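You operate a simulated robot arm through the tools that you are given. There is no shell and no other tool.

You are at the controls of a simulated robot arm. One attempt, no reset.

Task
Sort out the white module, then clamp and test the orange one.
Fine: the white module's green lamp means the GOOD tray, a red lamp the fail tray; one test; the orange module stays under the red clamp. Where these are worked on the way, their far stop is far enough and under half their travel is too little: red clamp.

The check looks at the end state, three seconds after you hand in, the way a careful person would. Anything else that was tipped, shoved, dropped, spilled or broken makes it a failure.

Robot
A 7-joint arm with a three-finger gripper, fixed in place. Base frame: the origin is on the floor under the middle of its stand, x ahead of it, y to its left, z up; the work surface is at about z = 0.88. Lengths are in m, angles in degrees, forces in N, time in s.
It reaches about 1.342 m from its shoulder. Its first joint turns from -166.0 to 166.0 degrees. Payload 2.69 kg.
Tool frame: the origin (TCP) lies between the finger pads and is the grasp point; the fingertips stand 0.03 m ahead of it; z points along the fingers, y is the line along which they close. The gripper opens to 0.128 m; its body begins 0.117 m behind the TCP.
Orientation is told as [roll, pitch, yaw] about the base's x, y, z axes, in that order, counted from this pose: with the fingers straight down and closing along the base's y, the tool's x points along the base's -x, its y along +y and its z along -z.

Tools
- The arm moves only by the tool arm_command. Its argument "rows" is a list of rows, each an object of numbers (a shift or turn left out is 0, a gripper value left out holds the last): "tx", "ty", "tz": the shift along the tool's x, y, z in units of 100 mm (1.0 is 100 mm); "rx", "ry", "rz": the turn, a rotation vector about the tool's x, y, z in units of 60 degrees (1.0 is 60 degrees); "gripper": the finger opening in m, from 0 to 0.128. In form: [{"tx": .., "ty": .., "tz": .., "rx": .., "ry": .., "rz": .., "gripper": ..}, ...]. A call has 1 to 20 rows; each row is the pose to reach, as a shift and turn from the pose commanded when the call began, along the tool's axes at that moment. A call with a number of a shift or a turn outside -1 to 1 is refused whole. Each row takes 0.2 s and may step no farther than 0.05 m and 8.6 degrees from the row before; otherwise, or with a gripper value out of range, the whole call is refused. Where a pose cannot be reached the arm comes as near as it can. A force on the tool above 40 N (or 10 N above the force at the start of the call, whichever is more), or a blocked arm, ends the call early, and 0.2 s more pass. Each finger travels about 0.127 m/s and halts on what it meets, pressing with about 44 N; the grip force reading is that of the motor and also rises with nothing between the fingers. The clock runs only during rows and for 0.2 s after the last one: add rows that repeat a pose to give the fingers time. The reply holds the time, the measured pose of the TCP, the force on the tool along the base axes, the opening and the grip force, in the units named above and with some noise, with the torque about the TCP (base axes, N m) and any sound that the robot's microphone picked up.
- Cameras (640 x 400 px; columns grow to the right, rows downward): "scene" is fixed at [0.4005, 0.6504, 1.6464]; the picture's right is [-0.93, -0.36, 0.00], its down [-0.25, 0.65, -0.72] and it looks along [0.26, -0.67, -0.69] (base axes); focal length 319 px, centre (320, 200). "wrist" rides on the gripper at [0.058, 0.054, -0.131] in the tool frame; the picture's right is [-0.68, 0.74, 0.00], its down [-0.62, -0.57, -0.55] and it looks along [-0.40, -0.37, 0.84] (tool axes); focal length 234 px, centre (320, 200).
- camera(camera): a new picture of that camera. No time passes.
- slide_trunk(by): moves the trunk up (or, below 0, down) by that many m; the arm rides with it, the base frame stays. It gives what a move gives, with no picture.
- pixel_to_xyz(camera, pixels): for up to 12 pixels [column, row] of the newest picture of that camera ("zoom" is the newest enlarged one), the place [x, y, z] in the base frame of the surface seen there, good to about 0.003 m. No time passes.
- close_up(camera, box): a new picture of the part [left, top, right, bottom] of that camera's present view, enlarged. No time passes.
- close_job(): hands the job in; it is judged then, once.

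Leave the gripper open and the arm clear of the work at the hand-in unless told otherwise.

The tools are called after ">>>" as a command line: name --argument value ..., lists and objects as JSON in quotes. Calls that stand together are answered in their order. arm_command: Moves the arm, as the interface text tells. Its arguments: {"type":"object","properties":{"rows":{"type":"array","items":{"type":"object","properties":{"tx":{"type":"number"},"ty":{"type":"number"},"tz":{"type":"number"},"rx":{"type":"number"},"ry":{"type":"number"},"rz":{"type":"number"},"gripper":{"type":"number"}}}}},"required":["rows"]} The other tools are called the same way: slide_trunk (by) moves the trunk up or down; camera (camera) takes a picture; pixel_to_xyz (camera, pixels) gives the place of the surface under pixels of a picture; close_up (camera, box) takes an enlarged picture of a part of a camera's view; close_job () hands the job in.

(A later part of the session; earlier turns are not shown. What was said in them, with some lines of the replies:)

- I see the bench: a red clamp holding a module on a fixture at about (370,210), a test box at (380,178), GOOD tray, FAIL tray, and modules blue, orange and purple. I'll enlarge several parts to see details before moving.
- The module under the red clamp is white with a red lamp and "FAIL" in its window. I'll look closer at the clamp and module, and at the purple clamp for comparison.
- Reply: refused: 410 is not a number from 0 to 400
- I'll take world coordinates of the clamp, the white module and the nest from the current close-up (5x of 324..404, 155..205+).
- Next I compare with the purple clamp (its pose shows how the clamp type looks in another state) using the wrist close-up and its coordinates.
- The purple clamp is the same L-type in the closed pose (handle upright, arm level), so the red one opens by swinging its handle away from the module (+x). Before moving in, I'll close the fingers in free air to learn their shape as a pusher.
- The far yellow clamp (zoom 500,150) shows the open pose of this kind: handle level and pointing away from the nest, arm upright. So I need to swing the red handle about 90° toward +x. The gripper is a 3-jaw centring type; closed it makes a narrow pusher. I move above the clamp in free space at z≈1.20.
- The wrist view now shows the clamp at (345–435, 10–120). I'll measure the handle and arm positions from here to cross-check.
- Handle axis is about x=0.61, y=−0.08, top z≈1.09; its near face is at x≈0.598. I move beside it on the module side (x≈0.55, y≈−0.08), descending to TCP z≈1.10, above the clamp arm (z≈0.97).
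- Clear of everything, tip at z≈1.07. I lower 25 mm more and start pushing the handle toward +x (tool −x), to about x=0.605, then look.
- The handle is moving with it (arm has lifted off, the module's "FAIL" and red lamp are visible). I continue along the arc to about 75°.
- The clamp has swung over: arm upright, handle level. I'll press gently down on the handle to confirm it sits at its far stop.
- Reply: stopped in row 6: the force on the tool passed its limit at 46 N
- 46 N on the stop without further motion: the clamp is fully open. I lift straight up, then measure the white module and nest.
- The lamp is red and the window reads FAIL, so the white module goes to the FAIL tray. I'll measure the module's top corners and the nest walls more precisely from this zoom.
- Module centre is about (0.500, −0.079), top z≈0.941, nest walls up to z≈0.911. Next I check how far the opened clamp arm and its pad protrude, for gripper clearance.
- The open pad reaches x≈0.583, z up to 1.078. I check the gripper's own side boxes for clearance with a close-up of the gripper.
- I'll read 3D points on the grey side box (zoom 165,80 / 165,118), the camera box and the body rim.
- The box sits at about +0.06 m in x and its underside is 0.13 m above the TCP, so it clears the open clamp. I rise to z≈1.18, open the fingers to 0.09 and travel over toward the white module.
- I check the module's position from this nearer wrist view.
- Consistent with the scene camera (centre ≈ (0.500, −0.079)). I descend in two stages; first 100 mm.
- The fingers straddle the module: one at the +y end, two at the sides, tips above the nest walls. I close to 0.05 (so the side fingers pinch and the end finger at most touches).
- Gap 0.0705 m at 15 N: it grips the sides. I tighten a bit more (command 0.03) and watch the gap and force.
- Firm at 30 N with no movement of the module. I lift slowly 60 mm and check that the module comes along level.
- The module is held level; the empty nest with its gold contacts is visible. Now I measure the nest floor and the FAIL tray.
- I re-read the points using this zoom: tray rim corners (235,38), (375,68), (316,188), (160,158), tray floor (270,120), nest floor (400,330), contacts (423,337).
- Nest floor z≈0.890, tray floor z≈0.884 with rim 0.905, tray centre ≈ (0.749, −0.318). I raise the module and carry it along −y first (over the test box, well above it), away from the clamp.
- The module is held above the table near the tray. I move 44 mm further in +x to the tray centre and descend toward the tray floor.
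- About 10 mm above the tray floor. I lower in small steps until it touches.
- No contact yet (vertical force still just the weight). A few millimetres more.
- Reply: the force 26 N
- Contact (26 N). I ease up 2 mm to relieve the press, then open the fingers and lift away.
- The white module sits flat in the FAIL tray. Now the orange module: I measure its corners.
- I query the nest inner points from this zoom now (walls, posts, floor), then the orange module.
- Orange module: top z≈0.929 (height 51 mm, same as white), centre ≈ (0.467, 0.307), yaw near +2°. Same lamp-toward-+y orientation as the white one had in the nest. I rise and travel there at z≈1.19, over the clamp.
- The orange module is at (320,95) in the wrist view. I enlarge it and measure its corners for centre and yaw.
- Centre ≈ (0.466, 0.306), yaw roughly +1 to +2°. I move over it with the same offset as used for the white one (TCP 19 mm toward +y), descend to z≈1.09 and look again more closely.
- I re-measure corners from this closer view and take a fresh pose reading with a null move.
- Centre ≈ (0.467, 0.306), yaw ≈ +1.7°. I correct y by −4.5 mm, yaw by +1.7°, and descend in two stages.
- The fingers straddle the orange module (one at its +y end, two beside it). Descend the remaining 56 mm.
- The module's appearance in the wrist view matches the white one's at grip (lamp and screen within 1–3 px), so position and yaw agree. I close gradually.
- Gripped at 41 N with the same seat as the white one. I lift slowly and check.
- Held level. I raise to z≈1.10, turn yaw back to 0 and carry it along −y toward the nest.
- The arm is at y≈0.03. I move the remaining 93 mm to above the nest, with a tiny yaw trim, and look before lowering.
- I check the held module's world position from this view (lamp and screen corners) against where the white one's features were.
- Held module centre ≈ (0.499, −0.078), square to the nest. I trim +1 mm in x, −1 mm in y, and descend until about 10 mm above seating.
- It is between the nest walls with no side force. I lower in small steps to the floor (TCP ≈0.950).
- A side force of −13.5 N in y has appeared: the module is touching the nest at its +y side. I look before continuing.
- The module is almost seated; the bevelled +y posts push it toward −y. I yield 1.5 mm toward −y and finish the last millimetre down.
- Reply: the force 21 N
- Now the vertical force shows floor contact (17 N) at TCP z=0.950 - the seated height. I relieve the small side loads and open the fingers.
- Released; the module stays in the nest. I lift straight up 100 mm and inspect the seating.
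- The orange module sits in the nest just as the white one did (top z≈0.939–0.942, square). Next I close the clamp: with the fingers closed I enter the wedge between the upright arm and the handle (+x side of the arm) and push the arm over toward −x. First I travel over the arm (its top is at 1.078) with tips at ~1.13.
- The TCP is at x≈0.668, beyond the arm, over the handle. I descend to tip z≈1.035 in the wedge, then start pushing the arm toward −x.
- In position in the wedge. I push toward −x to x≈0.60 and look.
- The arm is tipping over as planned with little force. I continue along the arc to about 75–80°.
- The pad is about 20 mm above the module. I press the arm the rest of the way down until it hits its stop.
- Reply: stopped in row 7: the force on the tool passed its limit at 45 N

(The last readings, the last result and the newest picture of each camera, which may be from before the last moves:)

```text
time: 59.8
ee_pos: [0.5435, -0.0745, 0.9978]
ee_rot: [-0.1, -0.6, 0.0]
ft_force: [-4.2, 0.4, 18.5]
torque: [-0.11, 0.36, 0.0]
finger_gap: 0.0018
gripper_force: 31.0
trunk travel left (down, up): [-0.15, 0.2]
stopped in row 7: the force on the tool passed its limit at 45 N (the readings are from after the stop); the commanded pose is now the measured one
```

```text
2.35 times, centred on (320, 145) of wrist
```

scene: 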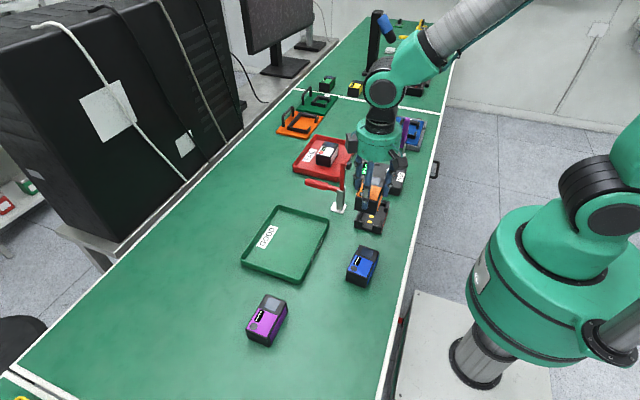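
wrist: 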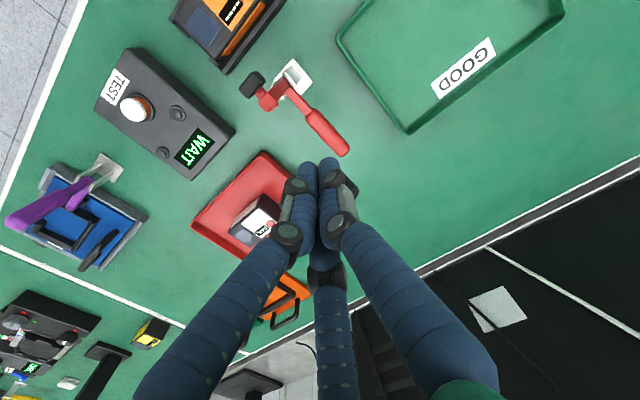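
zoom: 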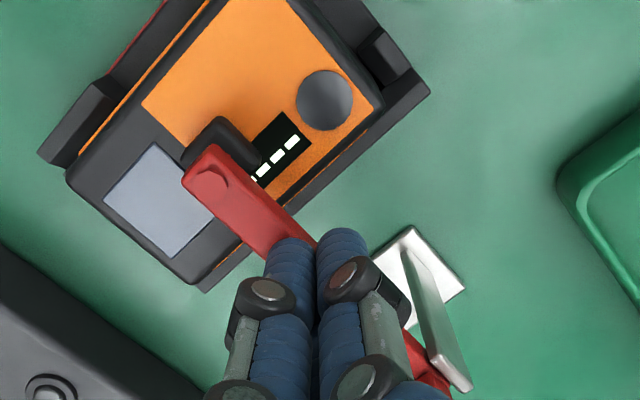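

The clamp is closed: handle upright, pad on the module, 45 N at the stop. I lift straight up clear of it and verify it stays.

>>> arm_command --rows '[{"tz": -0.1}, {"tz": -0.4}, {"tz": -0.8}, {"tz": -1.0}]'

>>> arm_command --rows '[{"tz": -0.4, "ty": -0.1}, {"tz": -0.6, "ty": -0.4}, {"tz": -0.6, "ty": -0.8}, {"tz": -0.6, "ty": -1.0}]'

>>> camera --camera "scene"

>>> close_up --camera "scene" --box '[324, 155, 404, 235]'

>>> camera --camera "wrist"

```text
time: 60.8
ee_pos: [0.5426, -0.0747, 1.0972]
ee_rot: [0.0, -0.4, 0.1]
ft_force: [-0.7, -0.1, -0.3]
torque: [0.02, -0.04, 0.01]
finger_gap: 0.002
gripper_force: 31.3
trunk travel left (down, up): [-0.15, 0.2]
```

```text
time: 61.8
ee_pos: [0.5468, -0.1757, 1.1568]
ee_rot: [-0.1, -0.4, 0.1]
ft_force: [-0.5, 0.1, 0.2]
torque: [0.07, 0.03, 0.02]
finger_gap: 0.0022
gripper_force: 31.5
trunk travel left (down, up): [-0.15, 0.2]
```

```text
taken
```

scene: 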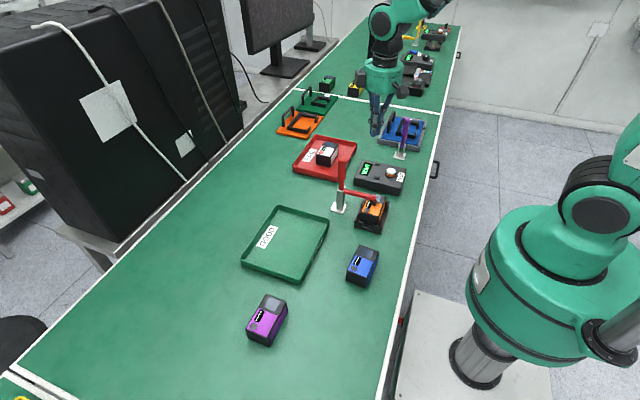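

```text
5.00 times, centred on (364, 195) of scene
```

zoom: 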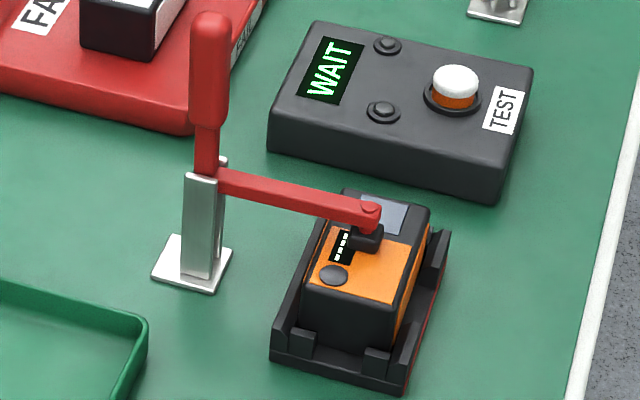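

```text
taken
```

wrist: 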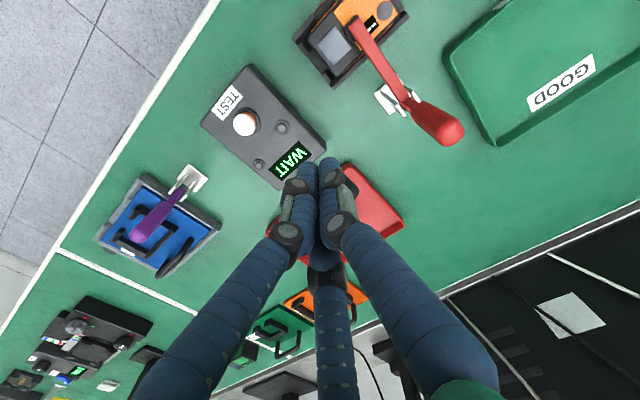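

The clamp looks exactly as it was closed at the start, with the orange module under it. The tester shows WAIT. Now I measure the TEST button (white cap) carefully from both cameras.

>>> close_up --camera "scene" --box '[370, 155, 410, 195]'

>>> pixel_to_xyz --camera "zoom" --pixels '[[330, 150], [310, 150], [350, 155], [330, 135], [325, 165], [240, 130], [300, 210], [240, 250]]'

>>> close_up --camera "wrist" --box '[205, 85, 285, 165]'

>>> pixel_to_xyz --camera "wrist" --pixels '[[245, 123], [238, 123], [252, 123], [245, 116], [245, 130], [265, 130], [285, 160]]'

```text
10.00 times, centred on (390, 175) of scene
```

zoom: 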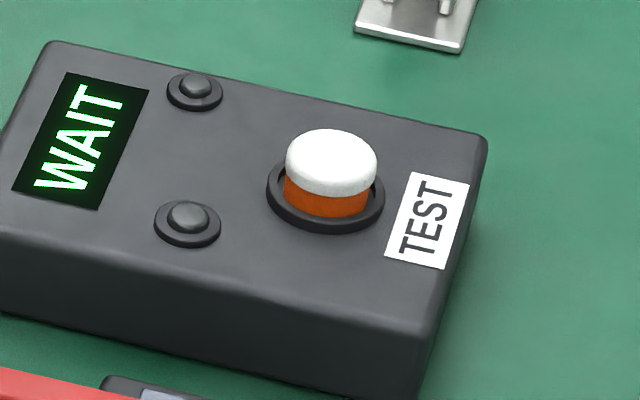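

```text
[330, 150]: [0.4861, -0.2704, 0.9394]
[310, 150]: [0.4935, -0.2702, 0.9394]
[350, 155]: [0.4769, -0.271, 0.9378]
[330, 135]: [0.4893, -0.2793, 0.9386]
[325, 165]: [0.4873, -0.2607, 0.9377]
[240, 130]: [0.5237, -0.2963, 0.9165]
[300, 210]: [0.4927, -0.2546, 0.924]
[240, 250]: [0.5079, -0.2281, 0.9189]
```

```text
5.00 times, centred on (245, 125) of wrist
```

zoom: 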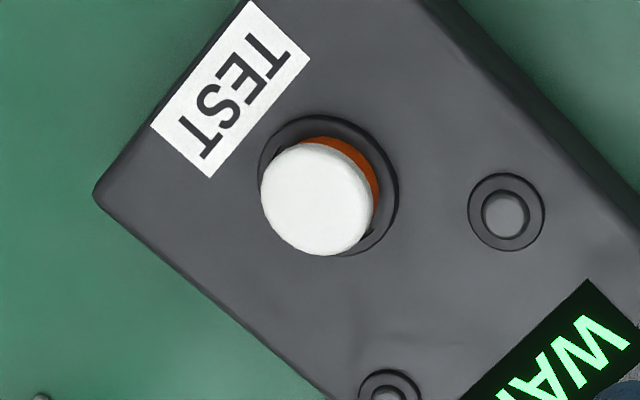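

```text
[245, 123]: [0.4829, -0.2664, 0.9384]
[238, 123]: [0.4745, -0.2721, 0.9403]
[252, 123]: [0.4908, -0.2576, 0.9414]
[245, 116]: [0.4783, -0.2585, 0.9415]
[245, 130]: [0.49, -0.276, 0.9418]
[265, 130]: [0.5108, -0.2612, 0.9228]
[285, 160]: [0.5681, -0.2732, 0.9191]
```

Button cap centre ≈ (0.4845, −0.268), top z≈0.9395, in a panel at z≈0.918. I move above it with closed fingers.

>>> arm_command --rows '[{"tx": 0.2, "ty": -0.3}, {"tx": 0.42, "ty": -0.62}, {"tx": 0.6, "ty": -0.9}, {"tx": 0.62, "ty": -0.925, "tz": 0.2}, {"tx": 0.62, "ty": -0.925, "tz": 0.6}, {"tx": 0.62, "ty": -0.925, "tz": 0.95}]'

>>> camera --camera "wrist"

>>> close_up --camera "scene" --box '[340, 110, 430, 210]'

```text
time: 63.2
ee_pos: [0.4827, -0.266, 1.0601]
ee_rot: [0.0, -0.4, 0.0]
ft_force: [1.1, -0.6, -1.0]
torque: [0.01, -0.03, -0.01]
finger_gap: 0.0018
gripper_force: 31.3
trunk travel left (down, up): [-0.15, 0.2]
```

```text
taken
```

wrist: 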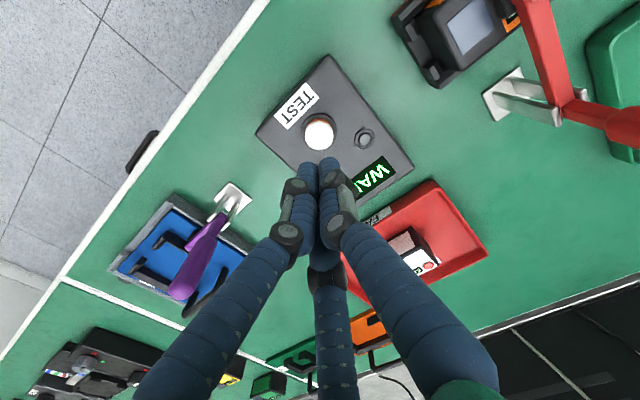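

```text
4.00 times, centred on (385, 160) of scene
```

zoom: 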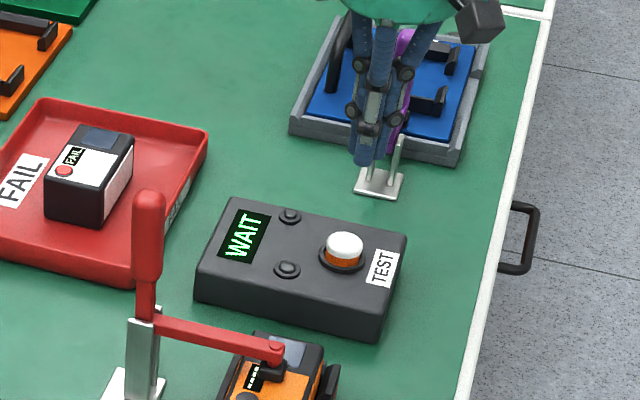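

I re-measure the cap from this nearer view (about (320,133)).

>>> pixel_to_xyz --camera "wrist" --pixels '[[320, 133], [308, 133], [331, 133], [320, 121], [320, 144], [290, 140], [345, 170]]'

>>> arm_command --rows '[{"tx": -0.015, "ty": -0.02, "tz": 0.3}, {"tx": -0.015, "ty": -0.02, "tz": 0.6}, {"tx": -0.015, "ty": -0.02, "tz": 0.78}, {"tx": -0.015, "ty": -0.02, "tz": 0.78}]'

>>> close_up --camera "scene" --box '[350, 130, 420, 200]'

>>> close_up --camera "wrist" --box '[240, 80, 400, 240]'

```text
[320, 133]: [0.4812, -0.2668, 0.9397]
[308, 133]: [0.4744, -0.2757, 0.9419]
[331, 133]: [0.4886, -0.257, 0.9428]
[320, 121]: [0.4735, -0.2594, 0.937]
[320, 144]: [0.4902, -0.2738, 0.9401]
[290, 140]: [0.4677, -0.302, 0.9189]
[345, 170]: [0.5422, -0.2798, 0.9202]
```

```text
time: 64.2
ee_pos: [0.4843, -0.2696, 0.9819]
ee_rot: [-0.1, -0.5, 0.1]
ft_force: [0.1, 0.7, 0.4]
torque: [-0.01, -0.01, 0.0]
finger_gap: 0.002
gripper_force: 31.0
trunk travel left (down, up): [-0.15, 0.2]
```

```text
5.71 times, centred on (385, 165) of scene
```

zoom: 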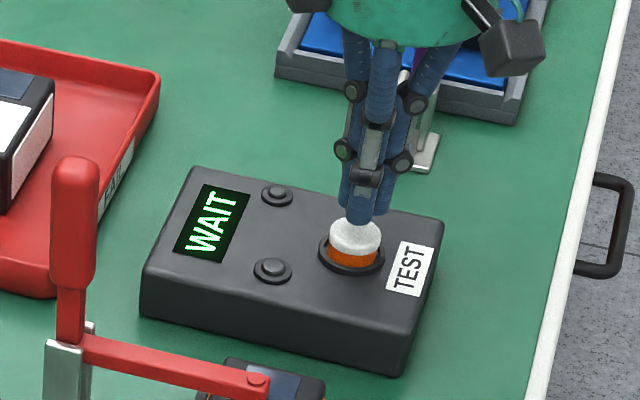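

```text
2.50 times, centred on (320, 160) of wrist
```

zoom: 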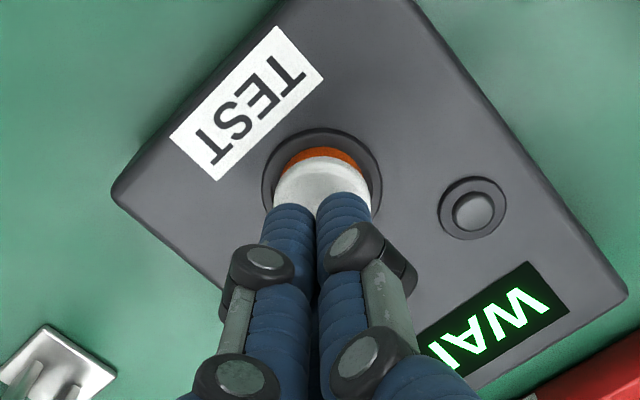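

The fingertips are centred 12 mm above the cap. I press straight down in one smooth stroke to about 7 mm of travel, then check the display while holding.

>>> arm_command --rows '[{"tz": 0.06}, {"tz": 0.11}, {"tz": 0.14}, {"tz": 0.17}, {"tz": 0.19}, {"tz": 0.2}]'

>>> close_up --camera "scene" --box '[340, 140, 420, 230]'

```text
time: 65.6
ee_pos: [0.4853, -0.27, 0.9634]
ee_rot: [-0.1, -0.3, 0.1]
ft_force: [-0.5, 0.1, 1.6]
torque: [-0.01, 0.06, 0.0]
finger_gap: 0.0021
gripper_force: 31.5
trunk travel left (down, up): [-0.15, 0.2]
heard: click
```

```text
4.44 times, centred on (380, 185) of scene
```

zoom: 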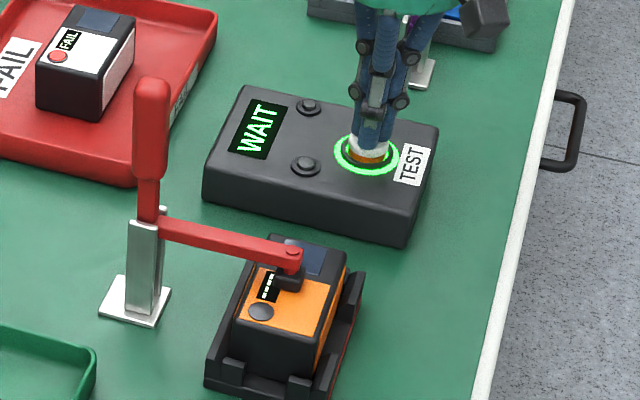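

A click was heard and the button ring lit green: the press registered. I release by lifting straight up and let time pass.

>>> arm_command --rows '[{"tz": -0.1}, {"tz": -0.3}, {"tz": -0.6}, {"tz": -1.0}]'

>>> close_up --camera "scene" --box '[340, 140, 420, 230]'

```text
time: 66.6
ee_pos: [0.4846, -0.2717, 1.063]
ee_rot: [0.0, -0.4, -0.1]
ft_force: [0.7, 0.3, 0.3]
torque: [0.0, 0.02, 0.02]
finger_gap: 0.0021
gripper_force: 32.2
trunk travel left (down, up): [-0.15, 0.2]
```

```text
4.44 times, centred on (380, 185) of scene
```

zoom: 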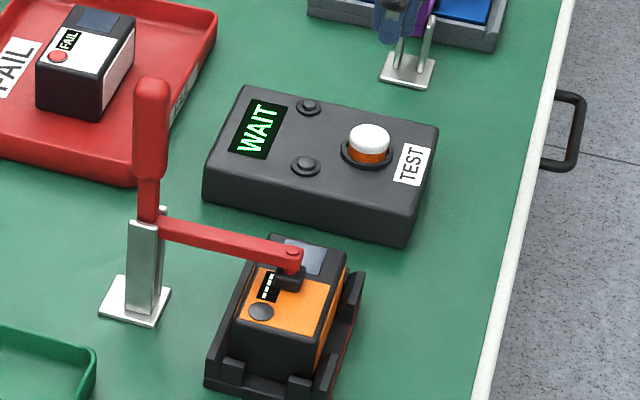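

The ring went off on release; the result isn't shown yet. I wait a few seconds in place for the test to run.

>>> arm_command --rows '[{"tz": -0.3}, {"tz": -0.6}, {"tz": -0.6}, {"tz": -0.6}, {"tz": -0.6}, {"tz": -0.6}, {"tz": -0.6}, {"tz": -0.6}, {"tz": -0.6}, {"tz": -0.6}, {"tz": -0.6}, {"tz": -0.6}, {"tz": -0.6}, {"tz": -0.6}, {"tz": -0.6}]'

>>> close_up --camera "scene" --box '[340, 140, 420, 230]'

```text
time: 69.8
ee_pos: [0.4827, -0.2704, 1.1243]
ee_rot: [0.0, -0.4, 0.0]
ft_force: [-0.6, -0.6, 0.1]
torque: [-0.01, -0.02, -0.02]
finger_gap: 0.0019
gripper_force: 32.0
trunk travel left (down, up): [-0.15, 0.2]
```

```text
4.44 times, centred on (380, 185) of scene
```

zoom: 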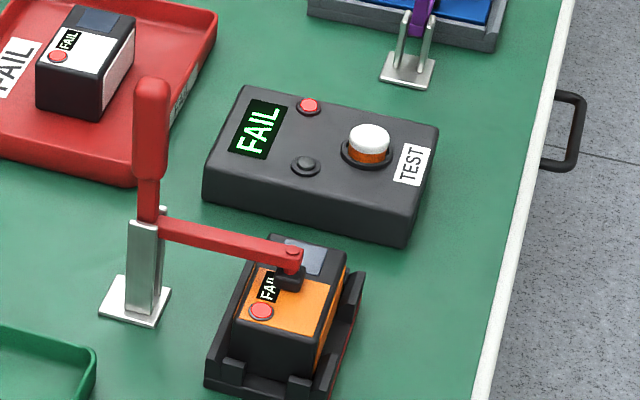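

The test ran once: tester and orange module now read FAIL (red lamp). That's the test result; the module stays under the clamp as asked. I raise the arm and open the gripper, returning toward the start pose, clear of the work.

>>> arm_command --rows '[{"tz": -0.4}, {"tz": -0.8}, {"tz": -1.0}, {"tz": -1.0, "tx": -0.4, "gripper": 0.06}, {"tz": -1.0, "tx": -0.8, "gripper": 0.128}, {"tz": -1.0, "tx": -1.0, "gripper": 0.128}, {"tz": -1.0, "tx": -1.0, "gripper": 0.128}]'

>>> arm_command --rows '[{"tz": -0.1, "tx": -0.35}, {"tz": -0.25, "tx": -0.7}, {"tz": -0.25, "tx": -0.75}, {"tz": -0.25, "tx": -0.75}]'

>>> camera --camera "scene"

>>> close_up --camera "scene" --box '[280, 120, 420, 240]'

>>> camera --camera "wrist"

```text
time: 71.4
ee_pos: [0.582, -0.2699, 1.2241]
ee_rot: [-0.2, -0.4, 0.1]
ft_force: [0.4, 0.3, 1.1]
torque: [0.0, 0.01, 0.02]
finger_gap: 0.1283
gripper_force: 0.0
trunk travel left (down, up): [-0.15, 0.2]
```

```text
time: 72.4
ee_pos: [0.6571, -0.2691, 1.2506]
ee_rot: [-0.1, -0.4, -0.1]
ft_force: [0.3, 0.4, 0.0]
torque: [-0.02, -0.04, -0.02]
finger_gap: 0.128
gripper_force: 0.1
trunk travel left (down, up): [-0.15, 0.2]
```

```text
taken
```

scene: 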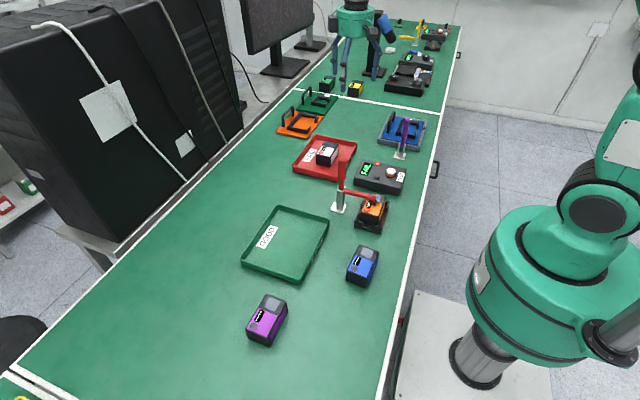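

```text
3.33 times, centred on (350, 180) of scene
```

zoom: 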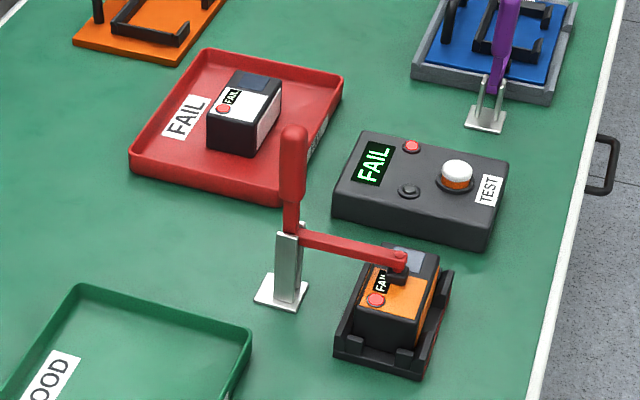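

```text
taken
```

wrist: 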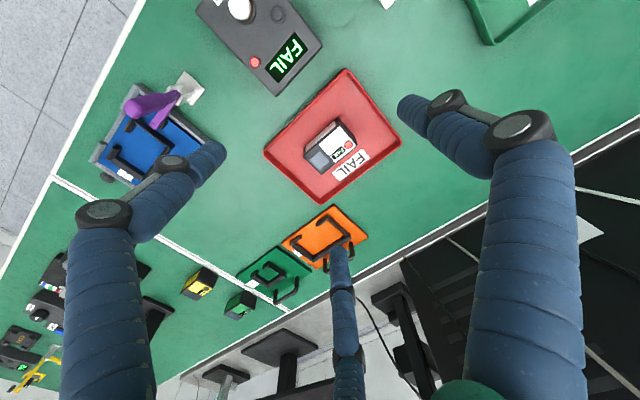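

Final check:
- The white module lies flat in the FAIL tray, matching its red lamp.
- The orange module is in the nest under the closed red clamp, and its one test has been run. The tester reads FAIL.
- The blue and purple modules, the trays and the other fixtures are where they were.
- The gripper is open and the arm is clear, back near its start pose.

I hand the job in.

>>> close_job

```text
The job is handed in.
```

The white module is in the FAIL tray, and the orange one is clamped and tested. I have handed the job in.

- **White module:** its lamp was red and its window read FAIL. It lies flat in the tray.
- **Red clamp:** I opened it to its far stop to free the white module, then closed it to its stop on the orange one. Each time I pressed it about 45 N against the stop.
- **Orange module:** it sits in the nest under the closed clamp, at about the same place and height as the white one did. It stays there.
- **Test:** I pressed TEST once, heard one click and waited for the result. The orange module failed: its lamp is red, and both the module and the tester read FAIL.

In the last pictures nothing else on the bench had moved. The gripper is open and the arm is clear, back near its start pose.
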